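You operate a simulated robot arm through the tools that you are given. There is no shell and no other tool. Be economical: measure what you need, move in short steps, check, and stop when the job is done.

Carry out the task below with a simulated robot arm. There is one attempt and no reset: what you move stays moved.

TASK
Gauge spacers 3 and 1: GO into the green tray, NO GO into the red.
Fine: leave the gauge open.
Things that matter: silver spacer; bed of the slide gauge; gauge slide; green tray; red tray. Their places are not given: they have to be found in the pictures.

It is judged by the outcome, as a careful person would: the job done as asked, and still so three seconds after it is handed in. It fails if anything else is knocked over, pushed out of place, dropped, spilled or broken.

THE ROBOT
A 7-joint arm with a two-finger parallel gripper, fixed in place. Base frame: the origin is at the foot of the arm, x ahead of it, y to its left, z up. Lengths are in m, angles in degrees, forces in N, time in s.
With the tool pointing down near the work surface it reaches from about 0.24 to 0.68 m from the base axis. Its first joint turns from -66.0 to 66.0 degrees. Payload 2.4 kg.
Tool frame: the origin (TCP) lies between the finger pads and is the grasp point; the fingertips stand 0.03 m ahead of it; z points along the fingers, y is the line along which they close. The gripper opens to 0.094 m. The fingers are 0.028 m wide and 0.01 m thick; the gripper's body (0.05 by 0.096 m) begins 0.055 m behind the TCP.
Orientation is that of the tool frame in the base frame, as [roll, pitch, yaw] about the fixed x, y, z axes, in that order (R = Rz(yaw) Ry(pitch) Rx(roll)). With the fingers straight down and closing along the base's y, the tool's x points along the base's -x, its y along +y and its z along -z.

THE INTERFACE
- The arm moves only by the tool nudge_tool. Its argument "deltas" is a list of rows, each a list of 7 numbers: the opening, from 0 (shut) to 1 (fully open), then the shift along the base's x, y, z in units of 400 mm (1.0 is 400 mm), then the turn, a rotation vector about the base's x, y, z in units of 120 degrees (1.0 is 120 degrees). In form: [[hand, dx, dy, dz, ax, ay, az], ...]. A call has 1 to 8 rows; each row is the pose to reach, as a shift and turn from the pose commanded when the call began. A call with a number of a shift or a turn outside -1 to 1 is refused whole. A row lasts 0.2 s, in which the tool goes at most 0.05 m and 8.6 degrees; a call with a longer step from one row to the next is refused whole, and so is a gripper value outside its range. A pose out of reach is approached as far as the arm can. The call stops where the force on the tool passes 70 N (or 10 N more than at its start, if that is more) or the arm is blocked; 0.2 s more then pass. The fingers move at their own pace (about 0.153 m/s each) and stop on an object; they squeeze with about 30 N. The grip force told is the motor's: it shows also when the fingers shut on nothing. Time passes only in rows, and 0.2 s behind the last, so rows that repeat a pose let the fingers close. It gives the time, the measured TCP pose, the force on the tool (base axes), the opening and the grip force at its end, in the units of the frame above (readings bear some noise).
- Cameras (640 x 400 px; columns grow to the right, rows downward): "scene" is fixed at [0.042, 0.4789, 1.4395]; the picture's right is [-0.72, -0.70, 0.00], its down [-0.42, 0.43, -0.80] and it looks along [0.56, -0.57, -0.60] (base axes); focal length 317 px, centre (320, 200). "wrist" rides on the gripper at [-0.037, 0, -0.058] in the tool frame; the picture's right is [0.00, -1.00, 0.00], its down [0.97, 0.00, -0.24] and it looks along [0.24, 0.00, 0.97] (tool axes); focal length 218 px, centre (320, 200).
- capture(camera): a new picture of that camera. No time passes.
- locate(camera, pixels): for up to 12 pixels [column, row] of the newest picture of that camera ("zoom" is the newest enlarged one), the place [x, y, z] in the base frame of the surface seen there, good to about 0.002 m. No time passes.
- inspect(camera, box): a new picture of the part [left, top, right, bottom] of that camera's present view, enlarged. No time passes.
- sign_off(): hands the job in; it is judged then, once.

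Work in short steps. Measure before you move; look again where a grasp or a placing could have gone wrong, and mend it. You have 80 turns and 34 pictures in all, the two below and enlarged ones among them. Open the gripper and draw the arm clear of the work before you hand the job in, unless the task says otherwise; then end with one line.

The tools are called after ">>>" as name(argument=value, ...) on one line, values as JSON. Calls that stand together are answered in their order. nudge_tool: Moves the arm, as the interface text tells. Its arguments: {"type":"object","properties":{"deltas":{"type":"array","items":{"type":"array","items":{"type":"number"}}}},"required":["deltas"]} The other tools are called the same way: capture (camera) takes a picture; locate (camera, pixels) gives the place of the surface under pixels of a picture; inspect (camera, box) takes an enlarged picture of a part of a camera's view; sign_off () hands the job in.

At the start:

```text
time: 0.0
eef_pos: [0.3204, 0.1672, 1.1913]
ee_rot: [180.0, 0.0, 180.0]
wrist_force: [0.6, 0.9, -0.1]
finger_gap: 0.094
grip_force: 0.1
```

scene: 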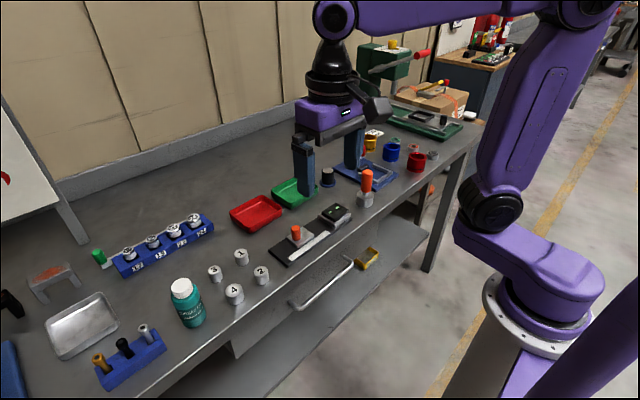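
wrist: 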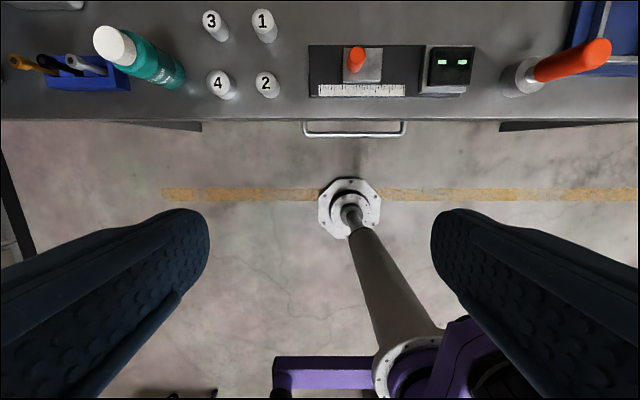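

The spacers 1–4 are near scene px (215–262, 255–295) and the gauge is near (310,235). I'll enlarge both areas.

>>> inspect(camera="scene", box=[190, 170, 370, 310])

>>> inspect(camera="wrist", box=[180, 0, 500, 130])

```text
2.86 times, centred on (280, 240) of scene
```

zoom: 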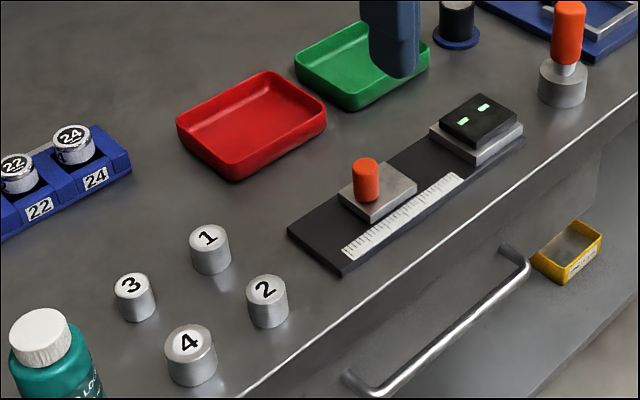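

```text
2.00 times, centred on (340, 65) of wrist
```

zoom: 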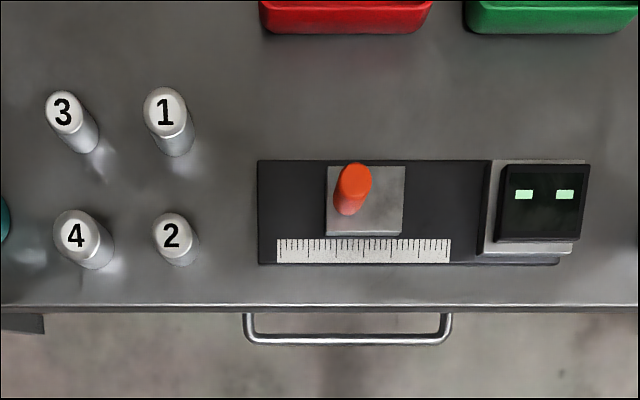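

Locating the main things from the newest zoom (wrist) and the scene.

>>> locate(camera="zoom", pixels=[[62, 112], [164, 112], [260, 163], [260, 262], [328, 185], [403, 185], [328, 232], [402, 232], [354, 172], [488, 165], [486, 250], [440, 190]])

>>> locate(camera="scene", pixels=[[214, 269], [240, 253], [256, 213], [292, 193], [296, 230], [336, 212], [231, 212], [260, 232], [295, 203], [321, 221], [333, 222], [366, 200]])

```text
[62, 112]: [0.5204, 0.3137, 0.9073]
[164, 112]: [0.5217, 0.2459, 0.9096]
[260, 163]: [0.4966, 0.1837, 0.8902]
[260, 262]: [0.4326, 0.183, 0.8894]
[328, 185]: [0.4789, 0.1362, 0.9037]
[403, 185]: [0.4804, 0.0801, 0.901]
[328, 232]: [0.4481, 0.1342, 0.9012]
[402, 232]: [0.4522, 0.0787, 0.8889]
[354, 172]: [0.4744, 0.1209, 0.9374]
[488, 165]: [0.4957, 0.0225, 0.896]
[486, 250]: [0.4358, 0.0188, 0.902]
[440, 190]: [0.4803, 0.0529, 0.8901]
```

```text
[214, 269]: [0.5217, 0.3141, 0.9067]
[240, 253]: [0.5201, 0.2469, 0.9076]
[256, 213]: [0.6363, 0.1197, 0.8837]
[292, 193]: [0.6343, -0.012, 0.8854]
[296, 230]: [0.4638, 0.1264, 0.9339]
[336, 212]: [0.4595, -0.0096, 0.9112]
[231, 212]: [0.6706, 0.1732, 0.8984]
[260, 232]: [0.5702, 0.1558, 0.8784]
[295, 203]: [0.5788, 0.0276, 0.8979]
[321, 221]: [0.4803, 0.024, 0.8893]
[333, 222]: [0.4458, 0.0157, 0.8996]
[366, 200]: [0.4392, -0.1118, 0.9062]
```

Slide spans y≈0.080–0.135 and the jaw face is at y≈0.021, so the gap is about 59 mm. I'll turn the tool 90° (fingers close along x, so they clear slide and jaw) while moving above spacer 3 at (0.521, 0.314).

>>> nudge_tool(deltas=[[0.6, 0.0627, 0.0459, -0.05, 0, 0, 0.068], [0.6, 0.1254, 0.0918, -0.1, 0, 0, 0.136], [0.6, 0.188, 0.1377, -0.15, 0, 0, 0.204], [0.6, 0.2508, 0.1836, -0.2, 0, 0, 0.272], [0.6, 0.3134, 0.2295, -0.25, 0, 0, 0.34], [0.6, 0.3761, 0.2754, -0.3, 0, 0, 0.408], [0.6, 0.4388, 0.3213, -0.35, 0, 0, 0.476], [0.6, 0.5015, 0.367, -0.4, 0, 0, 0.544]])

>>> nudge_tool(deltas=[[0.6, 0, 0, 0, 0, 0, 0.068], [0.6, 0, 0, 0, 0, 0, 0.136], [0.6, 0, 0, 0, 0, 0, 0.206], [0.6, 0, 0, 0, 0, 0, 0.206]])

>>> capture(camera="wrist")

```text
time: 1.8
eef_pos: [0.5226, 0.3161, 1.0319]
ee_rot: [-180.0, 0.1, -114.6]
wrist_force: [-0.1, 0.2, 0.9]
finger_gap: 0.0565
grip_force: 0.1
```

```text
time: 2.8
eef_pos: [0.5206, 0.3146, 1.0307]
ee_rot: [-180.0, 0.0, -89.9]
wrist_force: [-1.5, -0.1, -1.2]
finger_gap: 0.0563
grip_force: 0.1
```

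```text
29 pictures are left
```

wrist: 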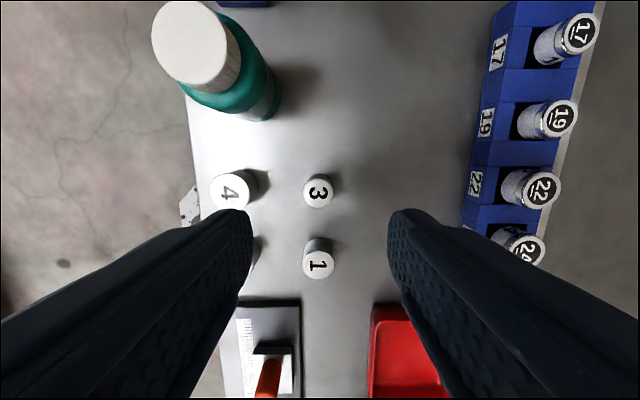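

Spacer 3's top is at px (319,191), bottle is clear. Measure its edges and the table.

>>> locate(camera="wrist", pixels=[[306, 193], [332, 193], [319, 180], [319, 204], [319, 191], [360, 150], [305, 266], [331, 266], [318, 255], [318, 276], [318, 265], [270, 120]])

```text
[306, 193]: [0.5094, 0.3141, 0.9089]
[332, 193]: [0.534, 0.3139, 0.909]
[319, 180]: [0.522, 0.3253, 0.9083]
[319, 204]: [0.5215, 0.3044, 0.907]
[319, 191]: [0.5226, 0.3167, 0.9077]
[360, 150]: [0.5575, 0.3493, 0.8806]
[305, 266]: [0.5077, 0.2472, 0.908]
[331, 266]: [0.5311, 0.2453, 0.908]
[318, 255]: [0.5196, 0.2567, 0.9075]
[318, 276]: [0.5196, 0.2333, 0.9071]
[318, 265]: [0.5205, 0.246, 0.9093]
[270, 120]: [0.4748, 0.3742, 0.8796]
```

Spacer 3 centre is (0.5217, 0.3147), top at 0.908. Descend to TCP z 0.915 and close.

>>> nudge_tool(deltas=[[0.6, 0.002, 0.0, -0.1, 0, 0, 0], [0.6, 0.002, 0.0, -0.2, 0, 0, 0], [0.6, 0.002, 0.0, -0.26, 0, 0, 0], [0.6, 0.002, 0.0, -0.289, 0, 0, 0], [0.6, 0.002, 0.0, -0.289, 0, 0, 0], [0.0, 0.002, 0.0, -0.289, 0, 0, 0], [0.0, 0.002, 0.0, -0.289, 0, 0, 0]])

>>> nudge_tool(deltas=[[0, 0, 0, 0.06, 0, 0, 0], [0, 0, 0, 0.15, 0, 0, 0], [0, 0, 0, 0.25, 0, 0, 0], [0, 0, 0, 0.25, 0, 0, 0]])

```text
time: 4.4
eef_pos: [0.5224, 0.3148, 0.9165]
ee_rot: [180.0, -0.1, -90.0]
wrist_force: [-0.3, -0.7, 0.2]
finger_gap: 0.0243
grip_force: 30.2
```

```text
time: 5.4
eef_pos: [0.5217, 0.3152, 1.0171]
ee_rot: [-179.9, 0.0, -90.0]
wrist_force: [-0.3, -0.4, -1.5]
finger_gap: 0.0244
grip_force: 30.0
```

Spacer 3 is held (gap 24.4 mm). Move above the gap at (0.472, 0.050), staying high, then look.

>>> nudge_tool(deltas=[[0, -0.018, -0.095, 0, 0, 0, 0], [0, -0.036, -0.19, 0, 0, 0, 0], [0, -0.054, -0.285, 0, 0, 0, 0], [0, -0.072, -0.38, 0, 0, 0, 0], [0, -0.09, -0.475, 0, 0, 0, 0], [0, -0.107, -0.57, 0, 0, 0, 0], [0, -0.125, -0.662, 0, 0, 0, 0], [0, -0.125, -0.662, 0, 0, 0, 0]])

>>> capture(camera="wrist")

>>> inspect(camera="scene", box=[250, 160, 390, 280])

```text
time: 7.2
eef_pos: [0.4721, 0.0509, 1.0166]
ee_rot: [-179.9, 0.0, -90.0]
wrist_force: [0.7, -0.2, -0.7]
finger_gap: 0.0243
grip_force: 29.6
```

```text
28 pictures are left
```

wrist: 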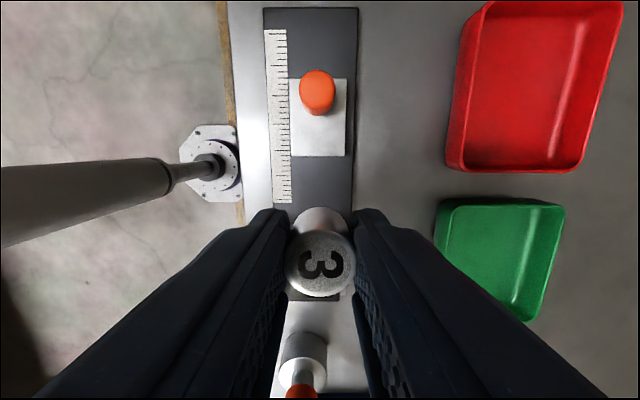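

```text
3.33 times, centred on (320, 220) of scene
```

zoom: 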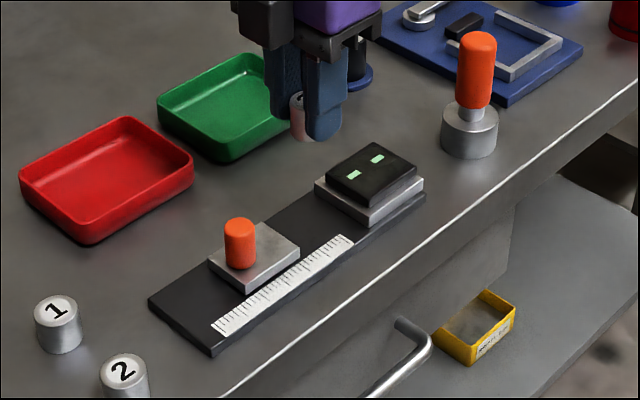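

Measuring slide, knob, bed and jaw precisely from these views.

>>> locate(camera="wrist", pixels=[[292, 153], [344, 153], [292, 84], [344, 84], [318, 85], [270, 12], [354, 12], [335, 175], [288, 190], [276, 190], [336, 298], [336, 320]])

>>> locate(camera="zoom", pixels=[[320, 183], [367, 216], [365, 226], [322, 192], [330, 220], [264, 225], [297, 252], [239, 225], [355, 173], [378, 158], [310, 185], [350, 222]])

```text
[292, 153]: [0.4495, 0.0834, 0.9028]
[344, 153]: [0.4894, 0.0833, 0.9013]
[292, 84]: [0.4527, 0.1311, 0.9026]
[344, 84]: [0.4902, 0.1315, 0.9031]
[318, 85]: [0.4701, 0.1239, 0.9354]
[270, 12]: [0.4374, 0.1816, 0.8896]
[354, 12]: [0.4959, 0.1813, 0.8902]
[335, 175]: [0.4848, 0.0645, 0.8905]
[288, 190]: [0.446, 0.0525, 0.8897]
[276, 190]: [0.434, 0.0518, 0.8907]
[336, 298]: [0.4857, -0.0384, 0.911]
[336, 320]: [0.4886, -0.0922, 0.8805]
```

```text
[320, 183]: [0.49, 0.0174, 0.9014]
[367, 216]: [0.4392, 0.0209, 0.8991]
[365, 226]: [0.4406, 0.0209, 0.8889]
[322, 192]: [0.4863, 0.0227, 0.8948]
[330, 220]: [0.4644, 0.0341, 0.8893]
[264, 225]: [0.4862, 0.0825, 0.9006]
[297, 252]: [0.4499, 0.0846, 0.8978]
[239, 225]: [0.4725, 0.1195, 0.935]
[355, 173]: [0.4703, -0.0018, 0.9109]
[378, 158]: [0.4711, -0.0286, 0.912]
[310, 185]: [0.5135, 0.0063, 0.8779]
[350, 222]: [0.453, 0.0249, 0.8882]
```

Jaw face is at y=0.021, slide face at y=0.082, slide centre x≈0.470, bed z=0.8895. Lower spacer 3 to (0.470, 0.042), release with a modest opening, and rise.

>>> nudge_tool(deltas=[[0, -0.005, -0.02, -0.08, 0, 0, 0], [0, -0.005, -0.02, -0.16, 0, 0, 0], [0, -0.005, -0.02, -0.205, 0, 0, 0], [0, -0.005, -0.02, -0.224, 0, 0, 0], [0, -0.005, -0.02, -0.224, 0, 0, 0]])

>>> nudge_tool(deltas=[[0.45, 0, 0, 0, 0, 0, 0], [0.45, 0, 0, 0, 0, 0, 0], [0.45, 0, 0, 0.1, 0, 0, 0], [0.45, 0, 0.02, 0.2, 0, 0, 0], [0.45, 0, 0.08, 0.2, 0, 0, 0], [0.45, 0, 0.18, 0.2, 0, 0, 0], [0.45, 0, 0.18, 0.2, 0, 0, 0]])

>>> inspect(camera="scene", box=[250, 160, 390, 280])

```text
time: 8.4
eef_pos: [0.4704, 0.0436, 0.9246]
ee_rot: [-179.9, 0.0, -90.0]
wrist_force: [-3.4, -0.5, 15.9]
finger_gap: 0.0244
grip_force: 30.0
```

```text
time: 10.0
eef_pos: [0.4702, 0.1133, 1.0045]
ee_rot: [180.0, -0.1, -90.0]
wrist_force: [-1.0, -0.2, -0.1]
finger_gap: 0.0423
grip_force: 0.0
```

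```text
3.33 times, centred on (320, 220) of scene
```

zoom: 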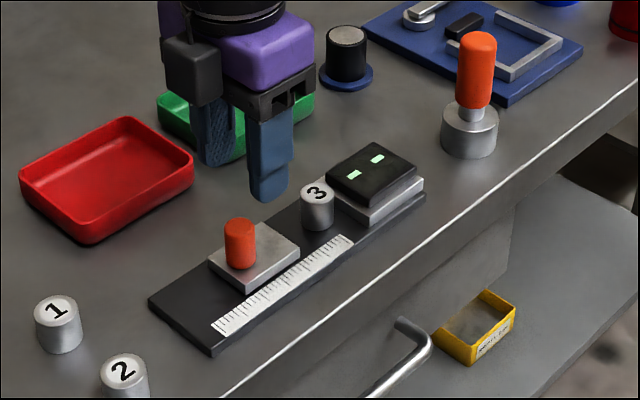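

Spacer 3 stands on the bed. Now grip the slide's knob at (0.470, 0.122) lightly from above.

>>> nudge_tool(deltas=[[0.45, 0, 0.02, -0.06, 0, 0, 0], [0.45, 0, 0.02, -0.12, 0, 0, 0], [0.45, 0, 0.02, -0.153, 0, 0, 0], [0.45, 0, 0.02, -0.153, 0, 0, 0], [0.0, 0, 0.02, -0.153, 0, 0, 0], [0.0, 0, 0.02, -0.153, 0, 0, 0]])

>>> capture(camera="wrist")

```text
time: 11.4
eef_pos: [0.4686, 0.1223, 0.9437]
ee_rot: [179.8, 0.0, -90.1]
wrist_force: [-10.0, 0.6, -0.7]
finger_gap: 0.021
grip_force: 44.9
```

```text
25 pictures are left
```

wrist: 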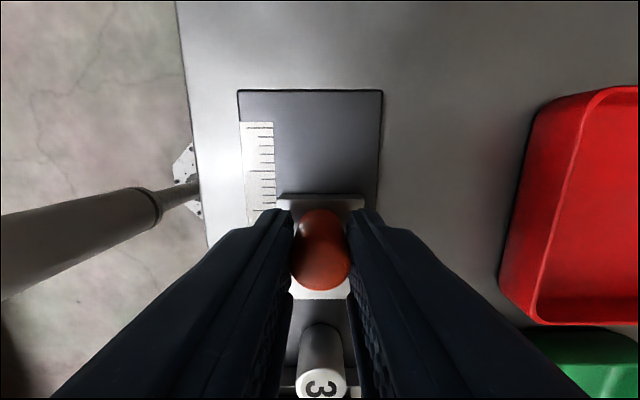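

Knob gripped, with a small side load that I relieve by 1.5 mm in x. Slide 30 mm toward the jaw; full contact is expected at about 37 mm.

>>> nudge_tool(deltas=[[0, -0.004, -0.015, 0, 0, 0, 0], [0, -0.004, -0.03, 0, 0, 0, 0], [0, -0.004, -0.045, 0, 0, 0, 0], [0, -0.004, -0.06, 0, 0, 0, 0], [0, -0.004, -0.075, 0, 0, 0, 0], [0, -0.004, -0.075, 0, 0, 0, 0]])

>>> inspect(camera="scene", box=[250, 160, 390, 280])

```text
time: 12.8
eef_pos: [0.4704, 0.0938, 0.9454]
ee_rot: [-179.9, 0.0, -90.2]
wrist_force: [8.5, 0.3, -38.4]
finger_gap: 0.021
grip_force: 45.0
```

```text
3.33 times, centred on (320, 220) of scene
```

zoom: 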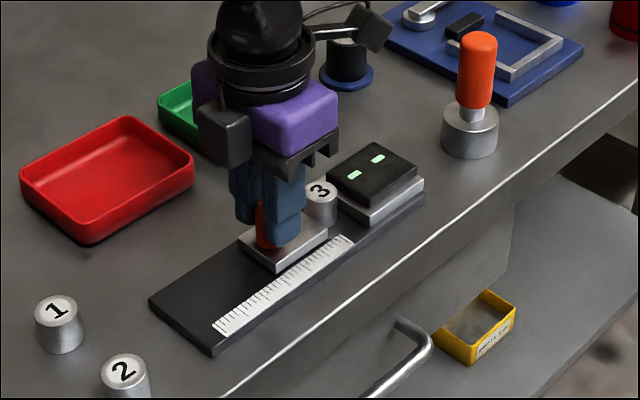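

The slide moved freely. I ease the side and vertical loads slightly and continue in small steps until contact.

>>> nudge_tool(deltas=[[0, 0.002, 0, -0.004, 0, 0, 0], [0, 0.002, -0.005, -0.004, 0, 0, 0], [0, 0.002, -0.01, -0.004, 0, 0, 0], [0, 0.002, -0.0125, -0.004, 0, 0, 0], [0, 0.002, -0.015, -0.004, 0, 0, 0], [0, 0.002, -0.0175, -0.004, 0, 0, 0]])

```text
time: 14.2
eef_pos: [0.4697, 0.0873, 0.9445]
ee_rot: [-179.7, 0.2, -89.8]
wrist_force: [-1.4, 12.2, 37.8]
finger_gap: 0.0211
grip_force: 44.9
```

A y force of 12 N suggests contact is starting. Two more small steps, then look at the display.

>>> nudge_tool(deltas=[[0, 0, -0.0025, 0.002, 0, 0, 0], [0, 0, -0.005, 0.002, 0, 0, 0], [0, 0, -0.005, 0.002, 0, 0, 0]])

>>> inspect(camera="scene", box=[290, 180, 360, 250])

```text
time: 15.0
eef_pos: [0.4695, 0.0862, 0.9432]
ee_rot: [-179.8, 0.1, -89.7]
wrist_force: [6.2, 33.0, 16.1]
finger_gap: 0.0211
grip_force: 45.1
```

```text
5.71 times, centred on (325, 215) of scene
```

zoom: 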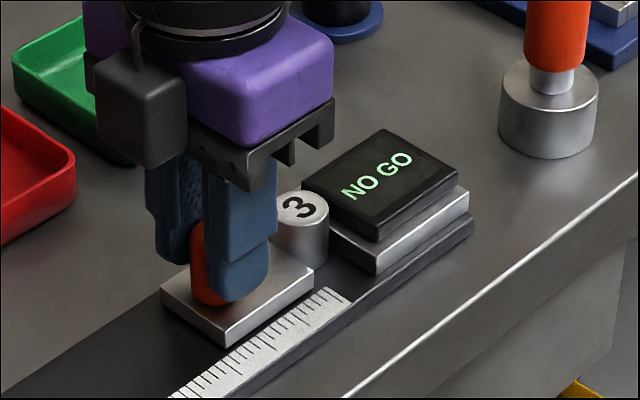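

Display shows NO GO. I press slightly more to confirm the reading is of a fully seated spacer.

>>> nudge_tool(deltas=[[0, 0, -0.003, 0, 0, 0, 0], [0, 0, -0.003, 0, 0, 0, 0]])

>>> inspect(camera="scene", box=[290, 180, 360, 250])

```text
time: 15.6
eef_pos: [0.4691, 0.0866, 0.9444]
ee_rot: [-179.8, 0.1, -89.6]
wrist_force: [9.6, 35.1, 7.1]
finger_gap: 0.0213
grip_force: 45.0
```

```text
5.71 times, centred on (325, 215) of scene
```

zoom: 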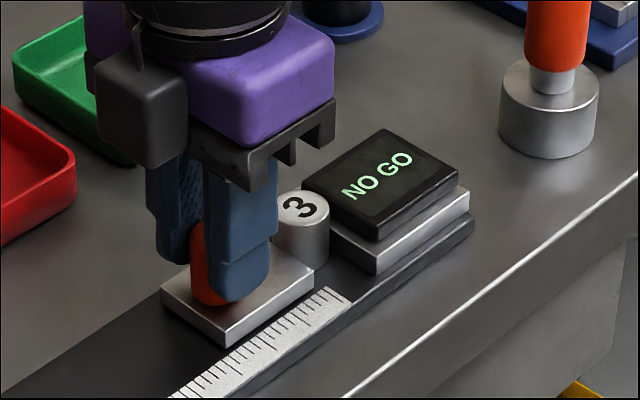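

Spacer 3 is NO GO, so it goes in the red tray. Slide back 40 mm, release, and rise.

>>> nudge_tool(deltas=[[0, 0.002, 0.02, 0, 0, 0, 0], [0, 0.002, 0.04, 0, 0, 0, 0], [0, 0.002, 0.06, 0, 0, 0, 0], [0, 0.002, 0.08, 0, 0, 0, 0], [0, 0.002, 0.1, 0, 0, 0, 0], [0, 0.002, 0.1, 0, 0, 0, 0], [0.45, 0.002, 0.1, 0, 0, 0, 0], [0.45, 0.002, 0.1, 0, 0, 0, 0]])

>>> nudge_tool(deltas=[[0.45, 0, 0, 0.05, 0, 0, 0], [0.45, 0, 0, 0.15, 0, 0, 0], [0.45, 0, 0, 0.15, 0, 0, 0]])

>>> capture(camera="wrist")

```text
time: 17.4
eef_pos: [0.471, 0.123, 0.945]
ee_rot: [179.9, 0.0, -90.0]
wrist_force: [-0.4, -0.3, 0.2]
finger_gap: 0.0423
grip_force: 0.1
```

```text
time: 18.2
eef_pos: [0.4705, 0.1203, 1.0061]
ee_rot: [180.0, 0.0, -90.0]
wrist_force: [0.3, -0.4, 0.8]
finger_gap: 0.0425
grip_force: 0.0
```

```text
21 pictures are left
```

wrist: 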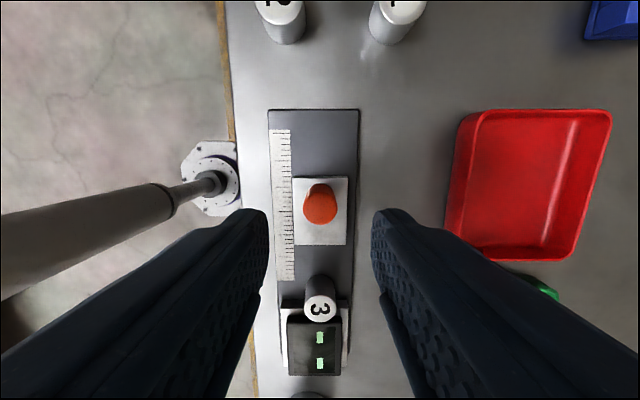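

Locate the spacer's present place and the red tray.

>>> locate(camera="wrist", pixels=[[305, 309], [335, 309], [320, 299], [320, 309], [320, 320], [470, 240], [565, 240], [585, 125], [490, 125], [535, 185], [305, 243], [345, 243]])

>>> locate(camera="wrist", pixels=[[346, 317], [346, 309], [300, 318], [328, 324], [336, 330], [608, 112], [464, 113], [448, 240], [580, 258], [320, 210]])

```text
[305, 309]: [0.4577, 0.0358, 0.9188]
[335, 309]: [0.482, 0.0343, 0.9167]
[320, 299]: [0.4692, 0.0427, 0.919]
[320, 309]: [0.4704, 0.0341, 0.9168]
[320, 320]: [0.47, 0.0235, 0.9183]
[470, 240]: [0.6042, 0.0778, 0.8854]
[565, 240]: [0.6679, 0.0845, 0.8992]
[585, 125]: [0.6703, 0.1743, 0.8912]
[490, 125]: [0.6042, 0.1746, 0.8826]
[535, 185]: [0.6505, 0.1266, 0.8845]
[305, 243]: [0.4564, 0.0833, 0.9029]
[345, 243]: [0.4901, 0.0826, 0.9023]
```

```text
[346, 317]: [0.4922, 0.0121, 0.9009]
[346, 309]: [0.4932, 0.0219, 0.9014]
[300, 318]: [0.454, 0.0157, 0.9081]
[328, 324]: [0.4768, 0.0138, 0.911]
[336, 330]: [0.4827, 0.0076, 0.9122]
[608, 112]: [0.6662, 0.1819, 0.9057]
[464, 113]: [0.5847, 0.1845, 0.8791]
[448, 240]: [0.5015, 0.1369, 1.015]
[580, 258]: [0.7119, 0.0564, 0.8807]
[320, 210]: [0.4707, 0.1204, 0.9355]
```

Spacer 3 is at (0.470, 0.034), touching the jaw. I'll grip 6 mm toward +y of its centre so the fingers clear the jaw and display.

>>> nudge_tool(deltas=[[0.45, 0, -0.1, 0, 0, 0, 0], [0.45, 0, -0.2, 0, 0, 0, 0], [0.45, 0, -0.2, -0.05, 0, 0, 0], [0.45, 0, -0.2, -0.12, 0, 0, 0], [0.45, 0, -0.2, -0.195, 0, 0, 0], [0.45, 0, -0.2, -0.195, 0, 0, 0], [0, 0, -0.2, -0.195, 0, 0, 0], [0, 0, -0.2, -0.195, 0, 0, 0]])

>>> nudge_tool(deltas=[[0, 0, 0.005, 0.03, 0, 0, 0], [0, 0, 0.005, 0.1, 0, 0, 0], [0, 0, 0.005, 0.195, 0, 0, 0], [0, 0, 0.005, 0.195, 0, 0, 0]])

```text
time: 20.0
eef_pos: [0.4731, 0.0424, 0.9259]
ee_rot: [-179.9, 0.0, -90.0]
wrist_force: [0.1, 0.1, 0.4]
finger_gap: 0.0247
grip_force: 30.0
```

```text
time: 21.0
eef_pos: [0.4703, 0.0435, 1.0032]
ee_rot: [179.9, 0.0, -90.1]
wrist_force: [0.3, 0.1, -0.8]
finger_gap: 0.0245
grip_force: 30.3
```

Held. Carry to above the red tray at about (0.635, 0.133) and look.

>>> nudge_tool(deltas=[[0, 0.08, 0.046, 0, 0, 0, 0], [0, 0.16, 0.092, 0, 0, 0, 0], [0, 0.24, 0.138, 0, 0, 0, 0], [0, 0.33, 0.184, 0, 0, 0, 0], [0, 0.4125, 0.23, 0, 0, 0, 0], [0, 0.4125, 0.23, 0, 0, 0, 0]])

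>>> capture(camera="wrist")

>>> inspect(camera="scene", box=[210, 160, 350, 280])

```text
time: 22.4
eef_pos: [0.6365, 0.1376, 1.0031]
ee_rot: [179.9, 0.1, -90.0]
wrist_force: [0.4, 0.0, -0.3]
finger_gap: 0.0246
grip_force: 29.4
```

```text
20 pictures are left
```

wrist: 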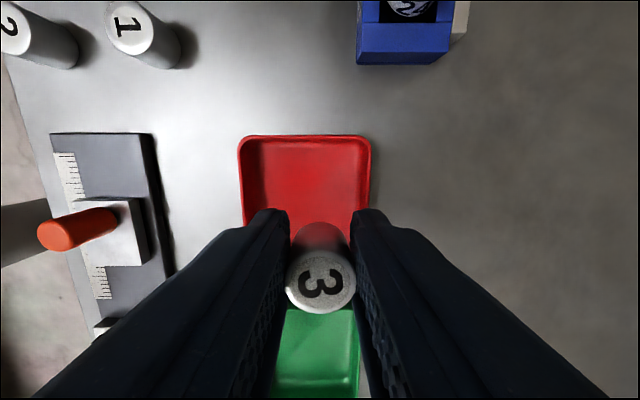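

```text
3.33 times, centred on (280, 220) of scene
```

zoom: 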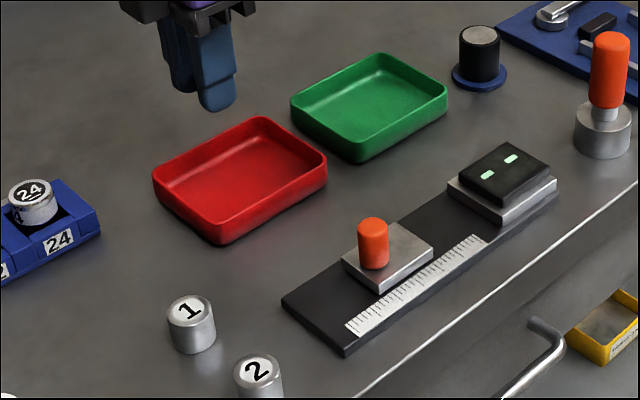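

>>> locate(camera="wrist", pixels=[[240, 145], [370, 145], [247, 145], [362, 145], [264, 190], [346, 190], [305, 190], [305, 136]])

>>> locate(camera="zoom", pixels=[[155, 180], [217, 240], [325, 160], [262, 118], [240, 170], [293, 103], [358, 160], [446, 95], [380, 55], [370, 105]])

```text
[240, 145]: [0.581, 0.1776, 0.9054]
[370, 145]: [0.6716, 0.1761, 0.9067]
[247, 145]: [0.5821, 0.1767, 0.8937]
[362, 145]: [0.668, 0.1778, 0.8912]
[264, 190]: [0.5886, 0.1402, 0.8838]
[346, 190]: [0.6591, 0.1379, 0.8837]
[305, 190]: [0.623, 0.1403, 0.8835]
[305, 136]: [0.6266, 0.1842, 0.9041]
```

```text
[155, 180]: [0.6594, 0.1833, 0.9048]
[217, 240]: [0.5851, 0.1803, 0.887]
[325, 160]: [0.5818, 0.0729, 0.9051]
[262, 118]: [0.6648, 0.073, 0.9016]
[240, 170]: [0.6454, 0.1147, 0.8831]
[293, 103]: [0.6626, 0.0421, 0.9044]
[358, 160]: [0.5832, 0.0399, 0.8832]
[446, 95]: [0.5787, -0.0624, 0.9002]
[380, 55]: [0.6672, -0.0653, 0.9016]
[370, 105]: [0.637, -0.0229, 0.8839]
```

Red tray centre is (0.625, 0.128), floor at 0.8835. Lower spacer 3 at x 0.625, spacer y≈0.14, leaving room beside it, and release narrowly.

>>> nudge_tool(deltas=[[0, -0.025, 0.02, -0.06, 0, 0, 0], [0, -0.025, 0.02, -0.13, 0, 0, 0], [0, -0.025, 0.02, -0.19, 0, 0, 0], [0, -0.025, 0.02, -0.208, 0, 0, 0], [0, -0.025, 0.02, -0.208, 0, 0, 0], [0.38, -0.025, 0.02, -0.208, 0, 0, 0], [0.38, -0.025, 0.02, -0.208, 0, 0, 0]])

>>> nudge_tool(deltas=[[0.38, 0, 0, 0.05, 0, 0, 0], [0.38, 0, 0, 0.15, 0, 0, 0], [0.38, 0, 0, 0.25, 0, 0, 0], [0.38, -0.05, 0.05, 0.25, 0, 0, 0], [0.45, -0.11, 0.12, 0.25, 0, 0, 0], [0.45, -0.17, 0.19, 0.25, 0, 0, 0], [0.45, -0.255, 0.255, 0.25, 0, 0, 0], [0.45, -0.255, 0.255, 0.25, 0, 0, 0]])

>>> capture(camera="scene")

>>> capture(camera="wrist")

```text
time: 24.0
eef_pos: [0.6245, 0.1441, 0.9198]
ee_rot: [-179.9, 0.0, -90.0]
wrist_force: [-0.3, 0.1, 0.0]
finger_gap: 0.0357
grip_force: 0.0
```

```text
time: 25.8
eef_pos: [0.5244, 0.2456, 1.0197]
ee_rot: [180.0, 0.0, -89.9]
wrist_force: [-0.6, -0.1, -0.2]
finger_gap: 0.0425
grip_force: 0.0
```

```text
18 pictures are left
```

scene: 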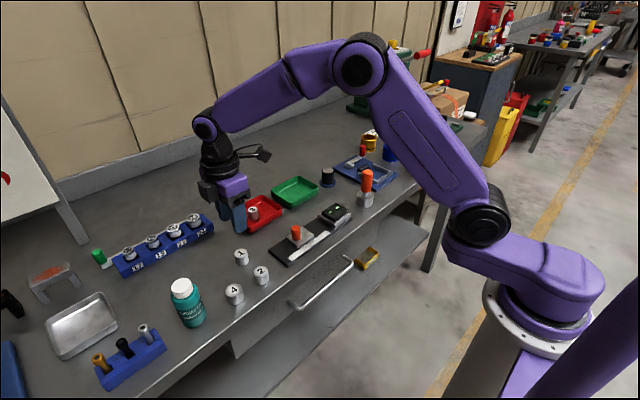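

```text
17 pictures are left
```

wrist: 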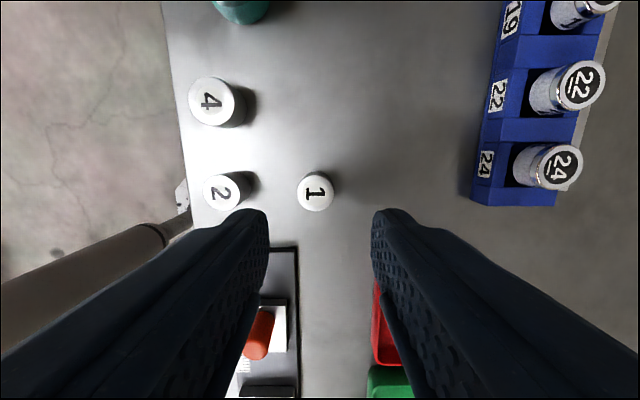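

Spacer 3 rests in the red tray (scene px 253,213). Now grasp spacer 1 at (0.5195, 0.246).

>>> nudge_tool(deltas=[[0.5, -0.008, 0.003, -0.08, 0, 0, 0], [0.5, -0.008, 0.003, -0.17, 0, 0, 0], [0.5, -0.008, 0.003, -0.24, 0, 0, 0], [0.5, -0.008, 0.003, -0.263, 0, 0, 0], [0.5, -0.008, 0.003, -0.263, 0, 0, 0], [0.0, -0.008, 0.003, -0.263, 0, 0, 0], [0.0, -0.008, 0.003, -0.263, 0, 0, 0]])

>>> nudge_tool(deltas=[[0, 0, 0, 0.06, 0, 0, 0], [0, 0, 0, 0.15, 0, 0, 0], [0, 0, 0, 0.25, 0, 0, 0], [0, -0.03, -0.1, 0.25, 0, 0, 0], [0, -0.06, -0.2, 0.25, 0, 0, 0], [0, -0.09, -0.3, 0.25, 0, 0, 0], [0, -0.11, -0.4, 0.25, 0, 0, 0], [0, -0.123, -0.51, 0.25, 0, 0, 0]])

>>> inspect(camera="scene", box=[230, 160, 370, 280])

```text
time: 27.4
eef_pos: [0.5201, 0.2463, 0.9147]
ee_rot: [179.9, -0.1, -90.0]
wrist_force: [1.3, -0.3, 0.5]
finger_gap: 0.0285
grip_force: 29.6
```

```text
time: 29.2
eef_pos: [0.4698, 0.0419, 1.0119]
ee_rot: [180.0, 0.0, -89.9]
wrist_force: [-0.8, -0.6, -0.7]
finger_gap: 0.0284
grip_force: 30.0
```

```text
3.33 times, centred on (300, 220) of scene
```

zoom: 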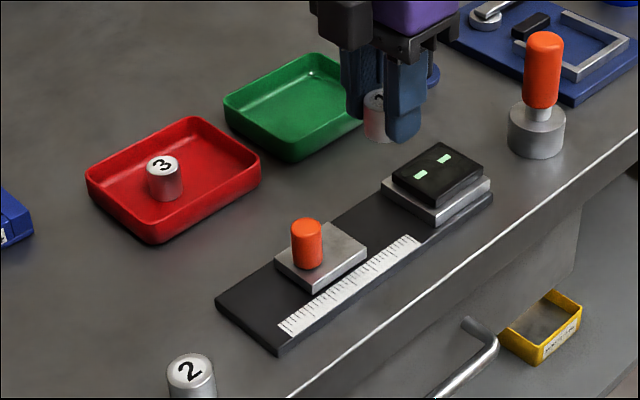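

Spacer 1 held (28.5 mm). Lower it onto the bed at (0.470, 0.044), release, rise, and go over to the knob (0.470, 0.121).

>>> nudge_tool(deltas=[[0, 0, 0.005, -0.08, 0, 0, 0], [0, 0, 0.005, -0.16, 0, 0, 0], [0, 0, 0.005, -0.205, 0, 0, 0], [0, 0, 0.005, -0.223, 0, 0, 0], [0, 0, 0.005, -0.223, 0, 0, 0], [0.45, 0, 0.005, -0.223, 0, 0, 0], [0.45, 0, 0.005, -0.223, 0, 0, 0]])

>>> nudge_tool(deltas=[[0.45, 0, 0, 0.08, 0, 0, 0], [0.45, 0, 0, 0.18, 0, 0, 0], [0.45, 0, 0.1, 0.18, 0, 0, 0], [0.45, 0, 0.192, 0.18, 0, 0, 0], [0.45, 0, 0.192, 0.12, 0, 0, 0], [0.45, 0, 0.192, 0.06, 0, 0, 0], [0.45, 0, 0.192, 0.043, 0, 0, 0], [0.45, 0, 0.192, 0.043, 0, 0, 0]])

>>> nudge_tool(deltas=[[0, 0, 0, 0, 0, 0, 0], [0, 0, 0, 0, 0, 0, 0]])

>>> inspect(camera="scene", box=[270, 180, 360, 250])

```text
time: 30.8
eef_pos: [0.4725, 0.0452, 0.9277]
ee_rot: [-180.0, 0.0, -90.0]
wrist_force: [-0.2, -0.2, 0.1]
finger_gap: 0.0424
grip_force: 0.1
```

```text
time: 32.6
eef_pos: [0.4704, 0.1217, 0.9454]
ee_rot: [180.0, -0.1, -90.0]
wrist_force: [-0.7, -0.2, 0.3]
finger_gap: 0.0423
grip_force: 0.1
```

```text
time: 33.2
eef_pos: [0.47, 0.1214, 0.9446]
ee_rot: [179.9, 0.0, -89.9]
wrist_force: [-7.0, -0.3, -1.4]
finger_gap: 0.0212
grip_force: 44.9
```

```text
5.71 times, centred on (315, 215) of scene
```

zoom: 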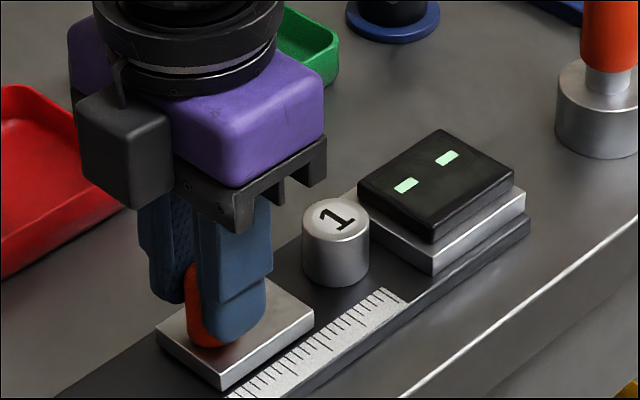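

Knob gripped. Slide 26 mm, then small steps to contact (expected at about 32 mm).

>>> nudge_tool(deltas=[[0, -0.002, -0.015, 0, 0, 0, 0], [0, -0.002, -0.03, 0, 0, 0, 0], [0, -0.002, -0.045, 0, 0, 0, 0], [0, -0.002, -0.058, 0, 0, 0, 0], [0, -0.002, -0.066, 0, 0, 0, 0], [0, -0.002, -0.066, 0, 0, 0, 0]])

>>> nudge_tool(deltas=[[0, 0, -0.005, 0, 0, 0, 0], [0, 0, -0.01, 0, 0, 0, 0], [0, 0, -0.015, 0, 0, 0, 0], [0, 0, -0.0175, 0, 0, 0, 0], [0, 0, -0.0175, 0, 0, 0, 0]])

```text
time: 34.6
eef_pos: [0.4706, 0.0942, 0.9445]
ee_rot: [-179.9, 0.1, -90.1]
wrist_force: [-5.2, 0.0, 36.1]
finger_gap: 0.0212
grip_force: 44.3
```

```text
time: 35.8
eef_pos: [0.4692, 0.09, 0.9446]
ee_rot: [-179.8, 0.1, -89.9]
wrist_force: [-3.6, 18.2, 33.9]
finger_gap: 0.0214
grip_force: 45.2
```

Contact is building (18 N). Two more small steps, then read the display.

>>> nudge_tool(deltas=[[0, 0, -0.0025, 0.002, 0, 0, 0], [0, 0, -0.006, 0.002, 0, 0, 0], [0, 0, -0.006, 0.002, 0, 0, 0]])

>>> inspect(camera="scene", box=[270, 180, 360, 250])

```text
time: 36.6
eef_pos: [0.4696, 0.0878, 0.9434]
ee_rot: [-179.8, 0.1, -89.8]
wrist_force: [0.9, 26.7, 21.4]
finger_gap: 0.021
grip_force: 45.0
```

```text
5.71 times, centred on (315, 215) of scene
```

zoom: 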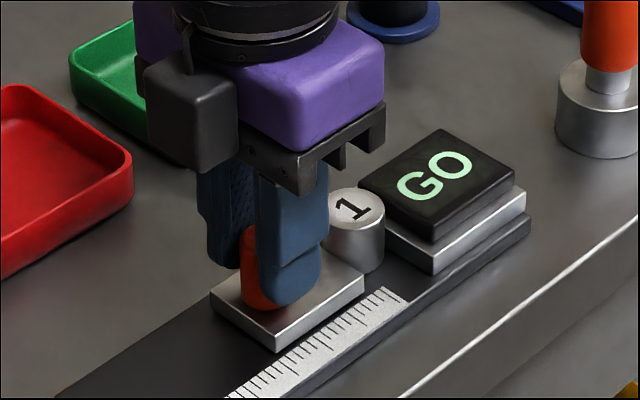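

Display shows GO. Press a touch more to confirm it holds.

>>> nudge_tool(deltas=[[0, 0, -0.005, 0, 0, 0, 0], [0, 0, -0.005, 0, 0, 0, 0]])

>>> inspect(camera="scene", box=[270, 180, 360, 250])

```text
time: 37.2
eef_pos: [0.4685, 0.089, 0.9435]
ee_rot: [-180.0, 0.1, -89.7]
wrist_force: [3.2, 36.1, 7.0]
finger_gap: 0.0215
grip_force: 44.8
```

```text
5.71 times, centred on (315, 215) of scene
```

zoom: 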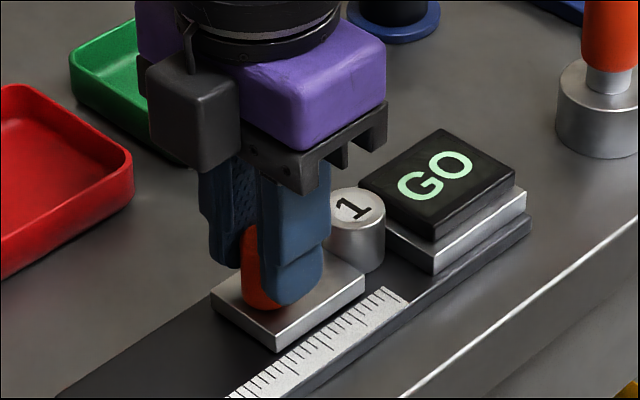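

Spacer 1 is GO. Open the slide to its starting place, release and rise.

>>> nudge_tool(deltas=[[0, 0.001, 0.02, 0, 0, 0, 0], [0, 0.001, 0.04, 0, 0, 0, 0], [0, 0.001, 0.06, 0, 0, 0, 0], [0, 0.001, 0.08, 0, 0, 0, 0], [0, 0.001, 0.095, 0, 0, 0, 0], [0, 0.001, 0.095, 0, 0, 0, 0], [0.45, 0.001, 0.095, 0, 0, 0, 0], [0.45, 0.001, 0.095, 0, 0, 0, 0]])

>>> nudge_tool(deltas=[[0.45, 0, 0, 0.05, 0, 0, 0], [0.45, 0, 0, 0.15, 0, 0, 0], [0.45, 0, 0, 0.15, 0, 0, 0]])

>>> capture(camera="wrist")

```text
time: 39.0
eef_pos: [0.4724, 0.1231, 0.9452]
ee_rot: [180.0, 0.0, -90.0]
wrist_force: [-0.4, -0.4, -0.8]
finger_gap: 0.0425
grip_force: 0.1
```

```text
time: 39.8
eef_pos: [0.4709, 0.1223, 1.0059]
ee_rot: [-180.0, 0.0, -90.0]
wrist_force: [0.0, 0.3, 0.3]
finger_gap: 0.0424
grip_force: 0.0
```

```text
12 pictures are left
```

wrist: 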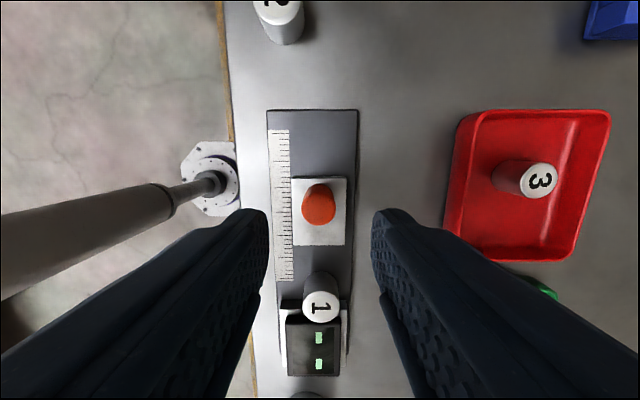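

>>> locate(camera="wrist", pixels=[[305, 307], [338, 307], [321, 295], [321, 307], [321, 319], [305, 242], [345, 242]])

```text
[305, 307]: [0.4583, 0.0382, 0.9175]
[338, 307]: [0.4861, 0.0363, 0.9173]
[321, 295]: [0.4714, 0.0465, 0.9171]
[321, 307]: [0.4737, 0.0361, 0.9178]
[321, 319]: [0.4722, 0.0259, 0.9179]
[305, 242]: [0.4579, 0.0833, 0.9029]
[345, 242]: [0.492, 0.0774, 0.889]
```

Spacer 1 centre is (0.471, 0.036), and the slide is back at y≈0.083. Grip it at y 0.041, lift, and carry it toward the green tray.

>>> nudge_tool(deltas=[[0.45, 0.002, -0.1, 0, 0, 0, 0], [0.45, 0.002, -0.2, 0, 0, 0, 0], [0.45, 0.002, -0.2, -0.05, 0, 0, 0], [0.45, 0.002, -0.2, -0.12, 0, 0, 0], [0.45, 0.002, -0.2, -0.196, 0, 0, 0], [0.45, 0.002, -0.2, -0.196, 0, 0, 0], [0, 0.002, -0.2, -0.196, 0, 0, 0], [0, 0.002, -0.2, -0.196, 0, 0, 0]])

>>> nudge_tool(deltas=[[0, 0, 0.005, 0.03, 0, 0, 0], [0, 0, 0.005, 0.1, 0, 0, 0], [0, 0, 0.005, 0.196, 0, 0, 0], [0, 0.1, -0.03, 0.196, 0, 0, 0], [0, 0.2, -0.06, 0.196, 0, 0, 0], [0, 0.3, -0.09, 0.196, 0, 0, 0], [0, 0.385, -0.12, 0.196, 0, 0, 0], [0, 0.385, -0.12, 0.196, 0, 0, 0]])

>>> inspect(camera="scene", box=[230, 150, 370, 270])

```text
time: 41.6
eef_pos: [0.4696, 0.0423, 0.9251]
ee_rot: [179.9, 0.0, -90.0]
wrist_force: [-0.1, 0.6, -0.6]
finger_gap: 0.0284
grip_force: 29.9
```

```text
time: 43.4
eef_pos: [0.6272, -0.0056, 1.0055]
ee_rot: [-180.0, 0.0, -89.9]
wrist_force: [0.5, -0.4, -0.5]
finger_gap: 0.0286
grip_force: 29.6
```

```text
3.33 times, centred on (300, 210) of scene
```

zoom: 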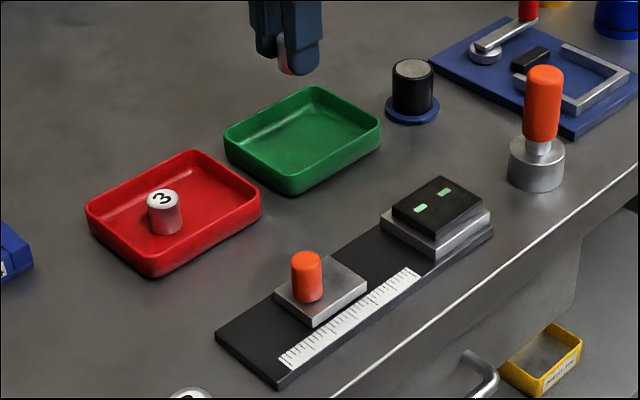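

Spacer 1 is over the green tray (centre 0.625, −0.011). Lower, release narrowly, and rise.

>>> nudge_tool(deltas=[[0, -0.003, 0, -0.06, 0, 0, 0], [0, -0.003, 0, -0.13, 0, 0, 0], [0, -0.003, 0, -0.19, 0, 0, 0], [0, -0.003, 0, -0.208, 0, 0, 0], [0, -0.003, 0, -0.208, 0, 0, 0], [0.4, -0.003, 0, -0.208, 0, 0, 0], [0.4, -0.003, 0, -0.208, 0, 0, 0]])

>>> nudge_tool(deltas=[[0.4, 0, 0, 0.05, 0, 0, 0], [0.4, 0, 0, 0.15, 0, 0, 0], [0.4, 0, 0, 0.27, 0, 0, 0], [0.4, -0.1, 0, 0.38, 0, 0, 0], [0.4, -0.2, 0, 0.42, 0, 0, 0], [0.4, -0.3, 0, 0.45, 0, 0, 0], [0.4, -0.4, 0, 0.5, 0, 0, 0], [0.4, -0.5, 0, 0.55, 0, 0, 0]])

>>> inspect(camera="scene", box=[190, 150, 390, 310])

```text
time: 45.0
eef_pos: [0.6246, -0.006, 0.9206]
ee_rot: [-179.9, 0.0, -90.0]
wrist_force: [-0.2, -0.4, 0.0]
finger_gap: 0.0377
grip_force: 0.1
```

```text
refused: row 4 steps farther than a row can; nothing moved
```

```text
2.50 times, centred on (290, 230) of scene
```

zoom: 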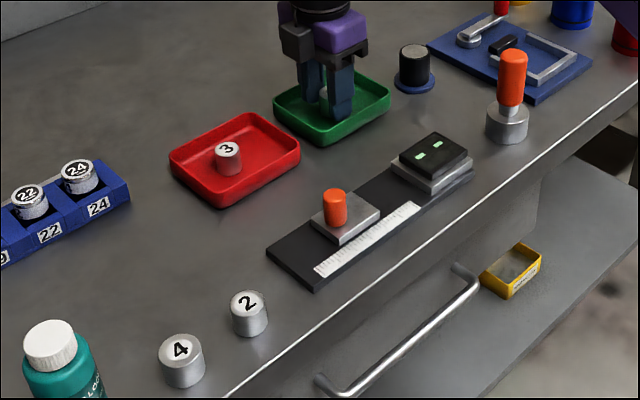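

Released. Raise straight up and draw back in smaller steps.

>>> nudge_tool(deltas=[[0.4, 0, 0, 0.05, 0, 0, 0], [0.4, 0, 0, 0.15, 0, 0, 0], [0.4, 0, 0, 0.26, 0, 0, 0], [0.4, 0, 0, 0.37, 0, 0, 0], [0.4, -0.1, 0, 0.4, 0, 0, 0], [0.4, -0.2, 0, 0.43, 0, 0, 0], [0.4, -0.3, 0, 0.46, 0, 0, 0], [0.4, -0.4, 0, 0.49, 0, 0, 0]])

>>> capture(camera="scene")

>>> inspect(camera="scene", box=[190, 150, 390, 310])

```text
time: 46.8
eef_pos: [0.465, -0.0031, 1.1189]
ee_rot: [-180.0, 0.0, -89.9]
wrist_force: [0.0, -0.4, 1.0]
finger_gap: 0.0376
grip_force: 0.0
```

```text
9 pictures are left
```

scene: 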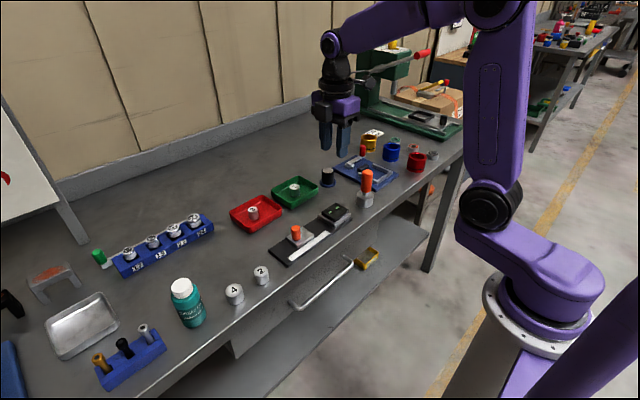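

```text
2.50 times, centred on (290, 230) of scene
```

zoom: 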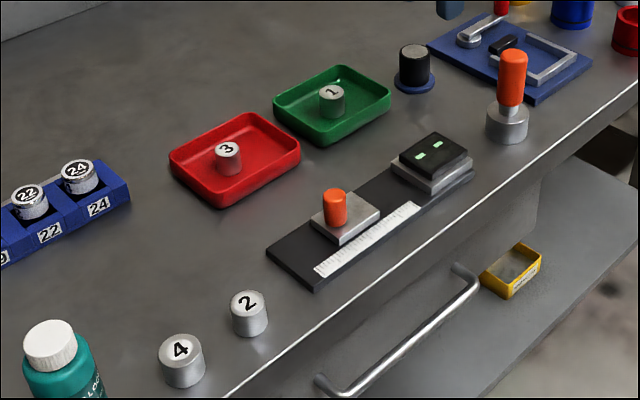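

Spacer 3 is in red, spacer 1 is in green, the gauge is open and empty, and nothing else has moved. Open the gripper and hand in.

>>> nudge_tool(deltas=[[1, 0, 0, 0.05, 0, 0, 0], [1, 0, 0, 0.05, 0, 0, 0]])

>>> sign_off()

```text
time: 47.4
eef_pos: [0.4649, -0.0041, 1.1364]
ee_rot: [-180.0, 0.1, -90.0]
wrist_force: [-0.5, 0.0, -0.3]
finger_gap: 0.094
grip_force: 0.0
```

```text
The job is handed in.
```

Spacer 3 gauged NO GO and is in the red tray; spacer 1 gauged GO and is in the green tray; the gauge is left open and empty, and the job is handed in.
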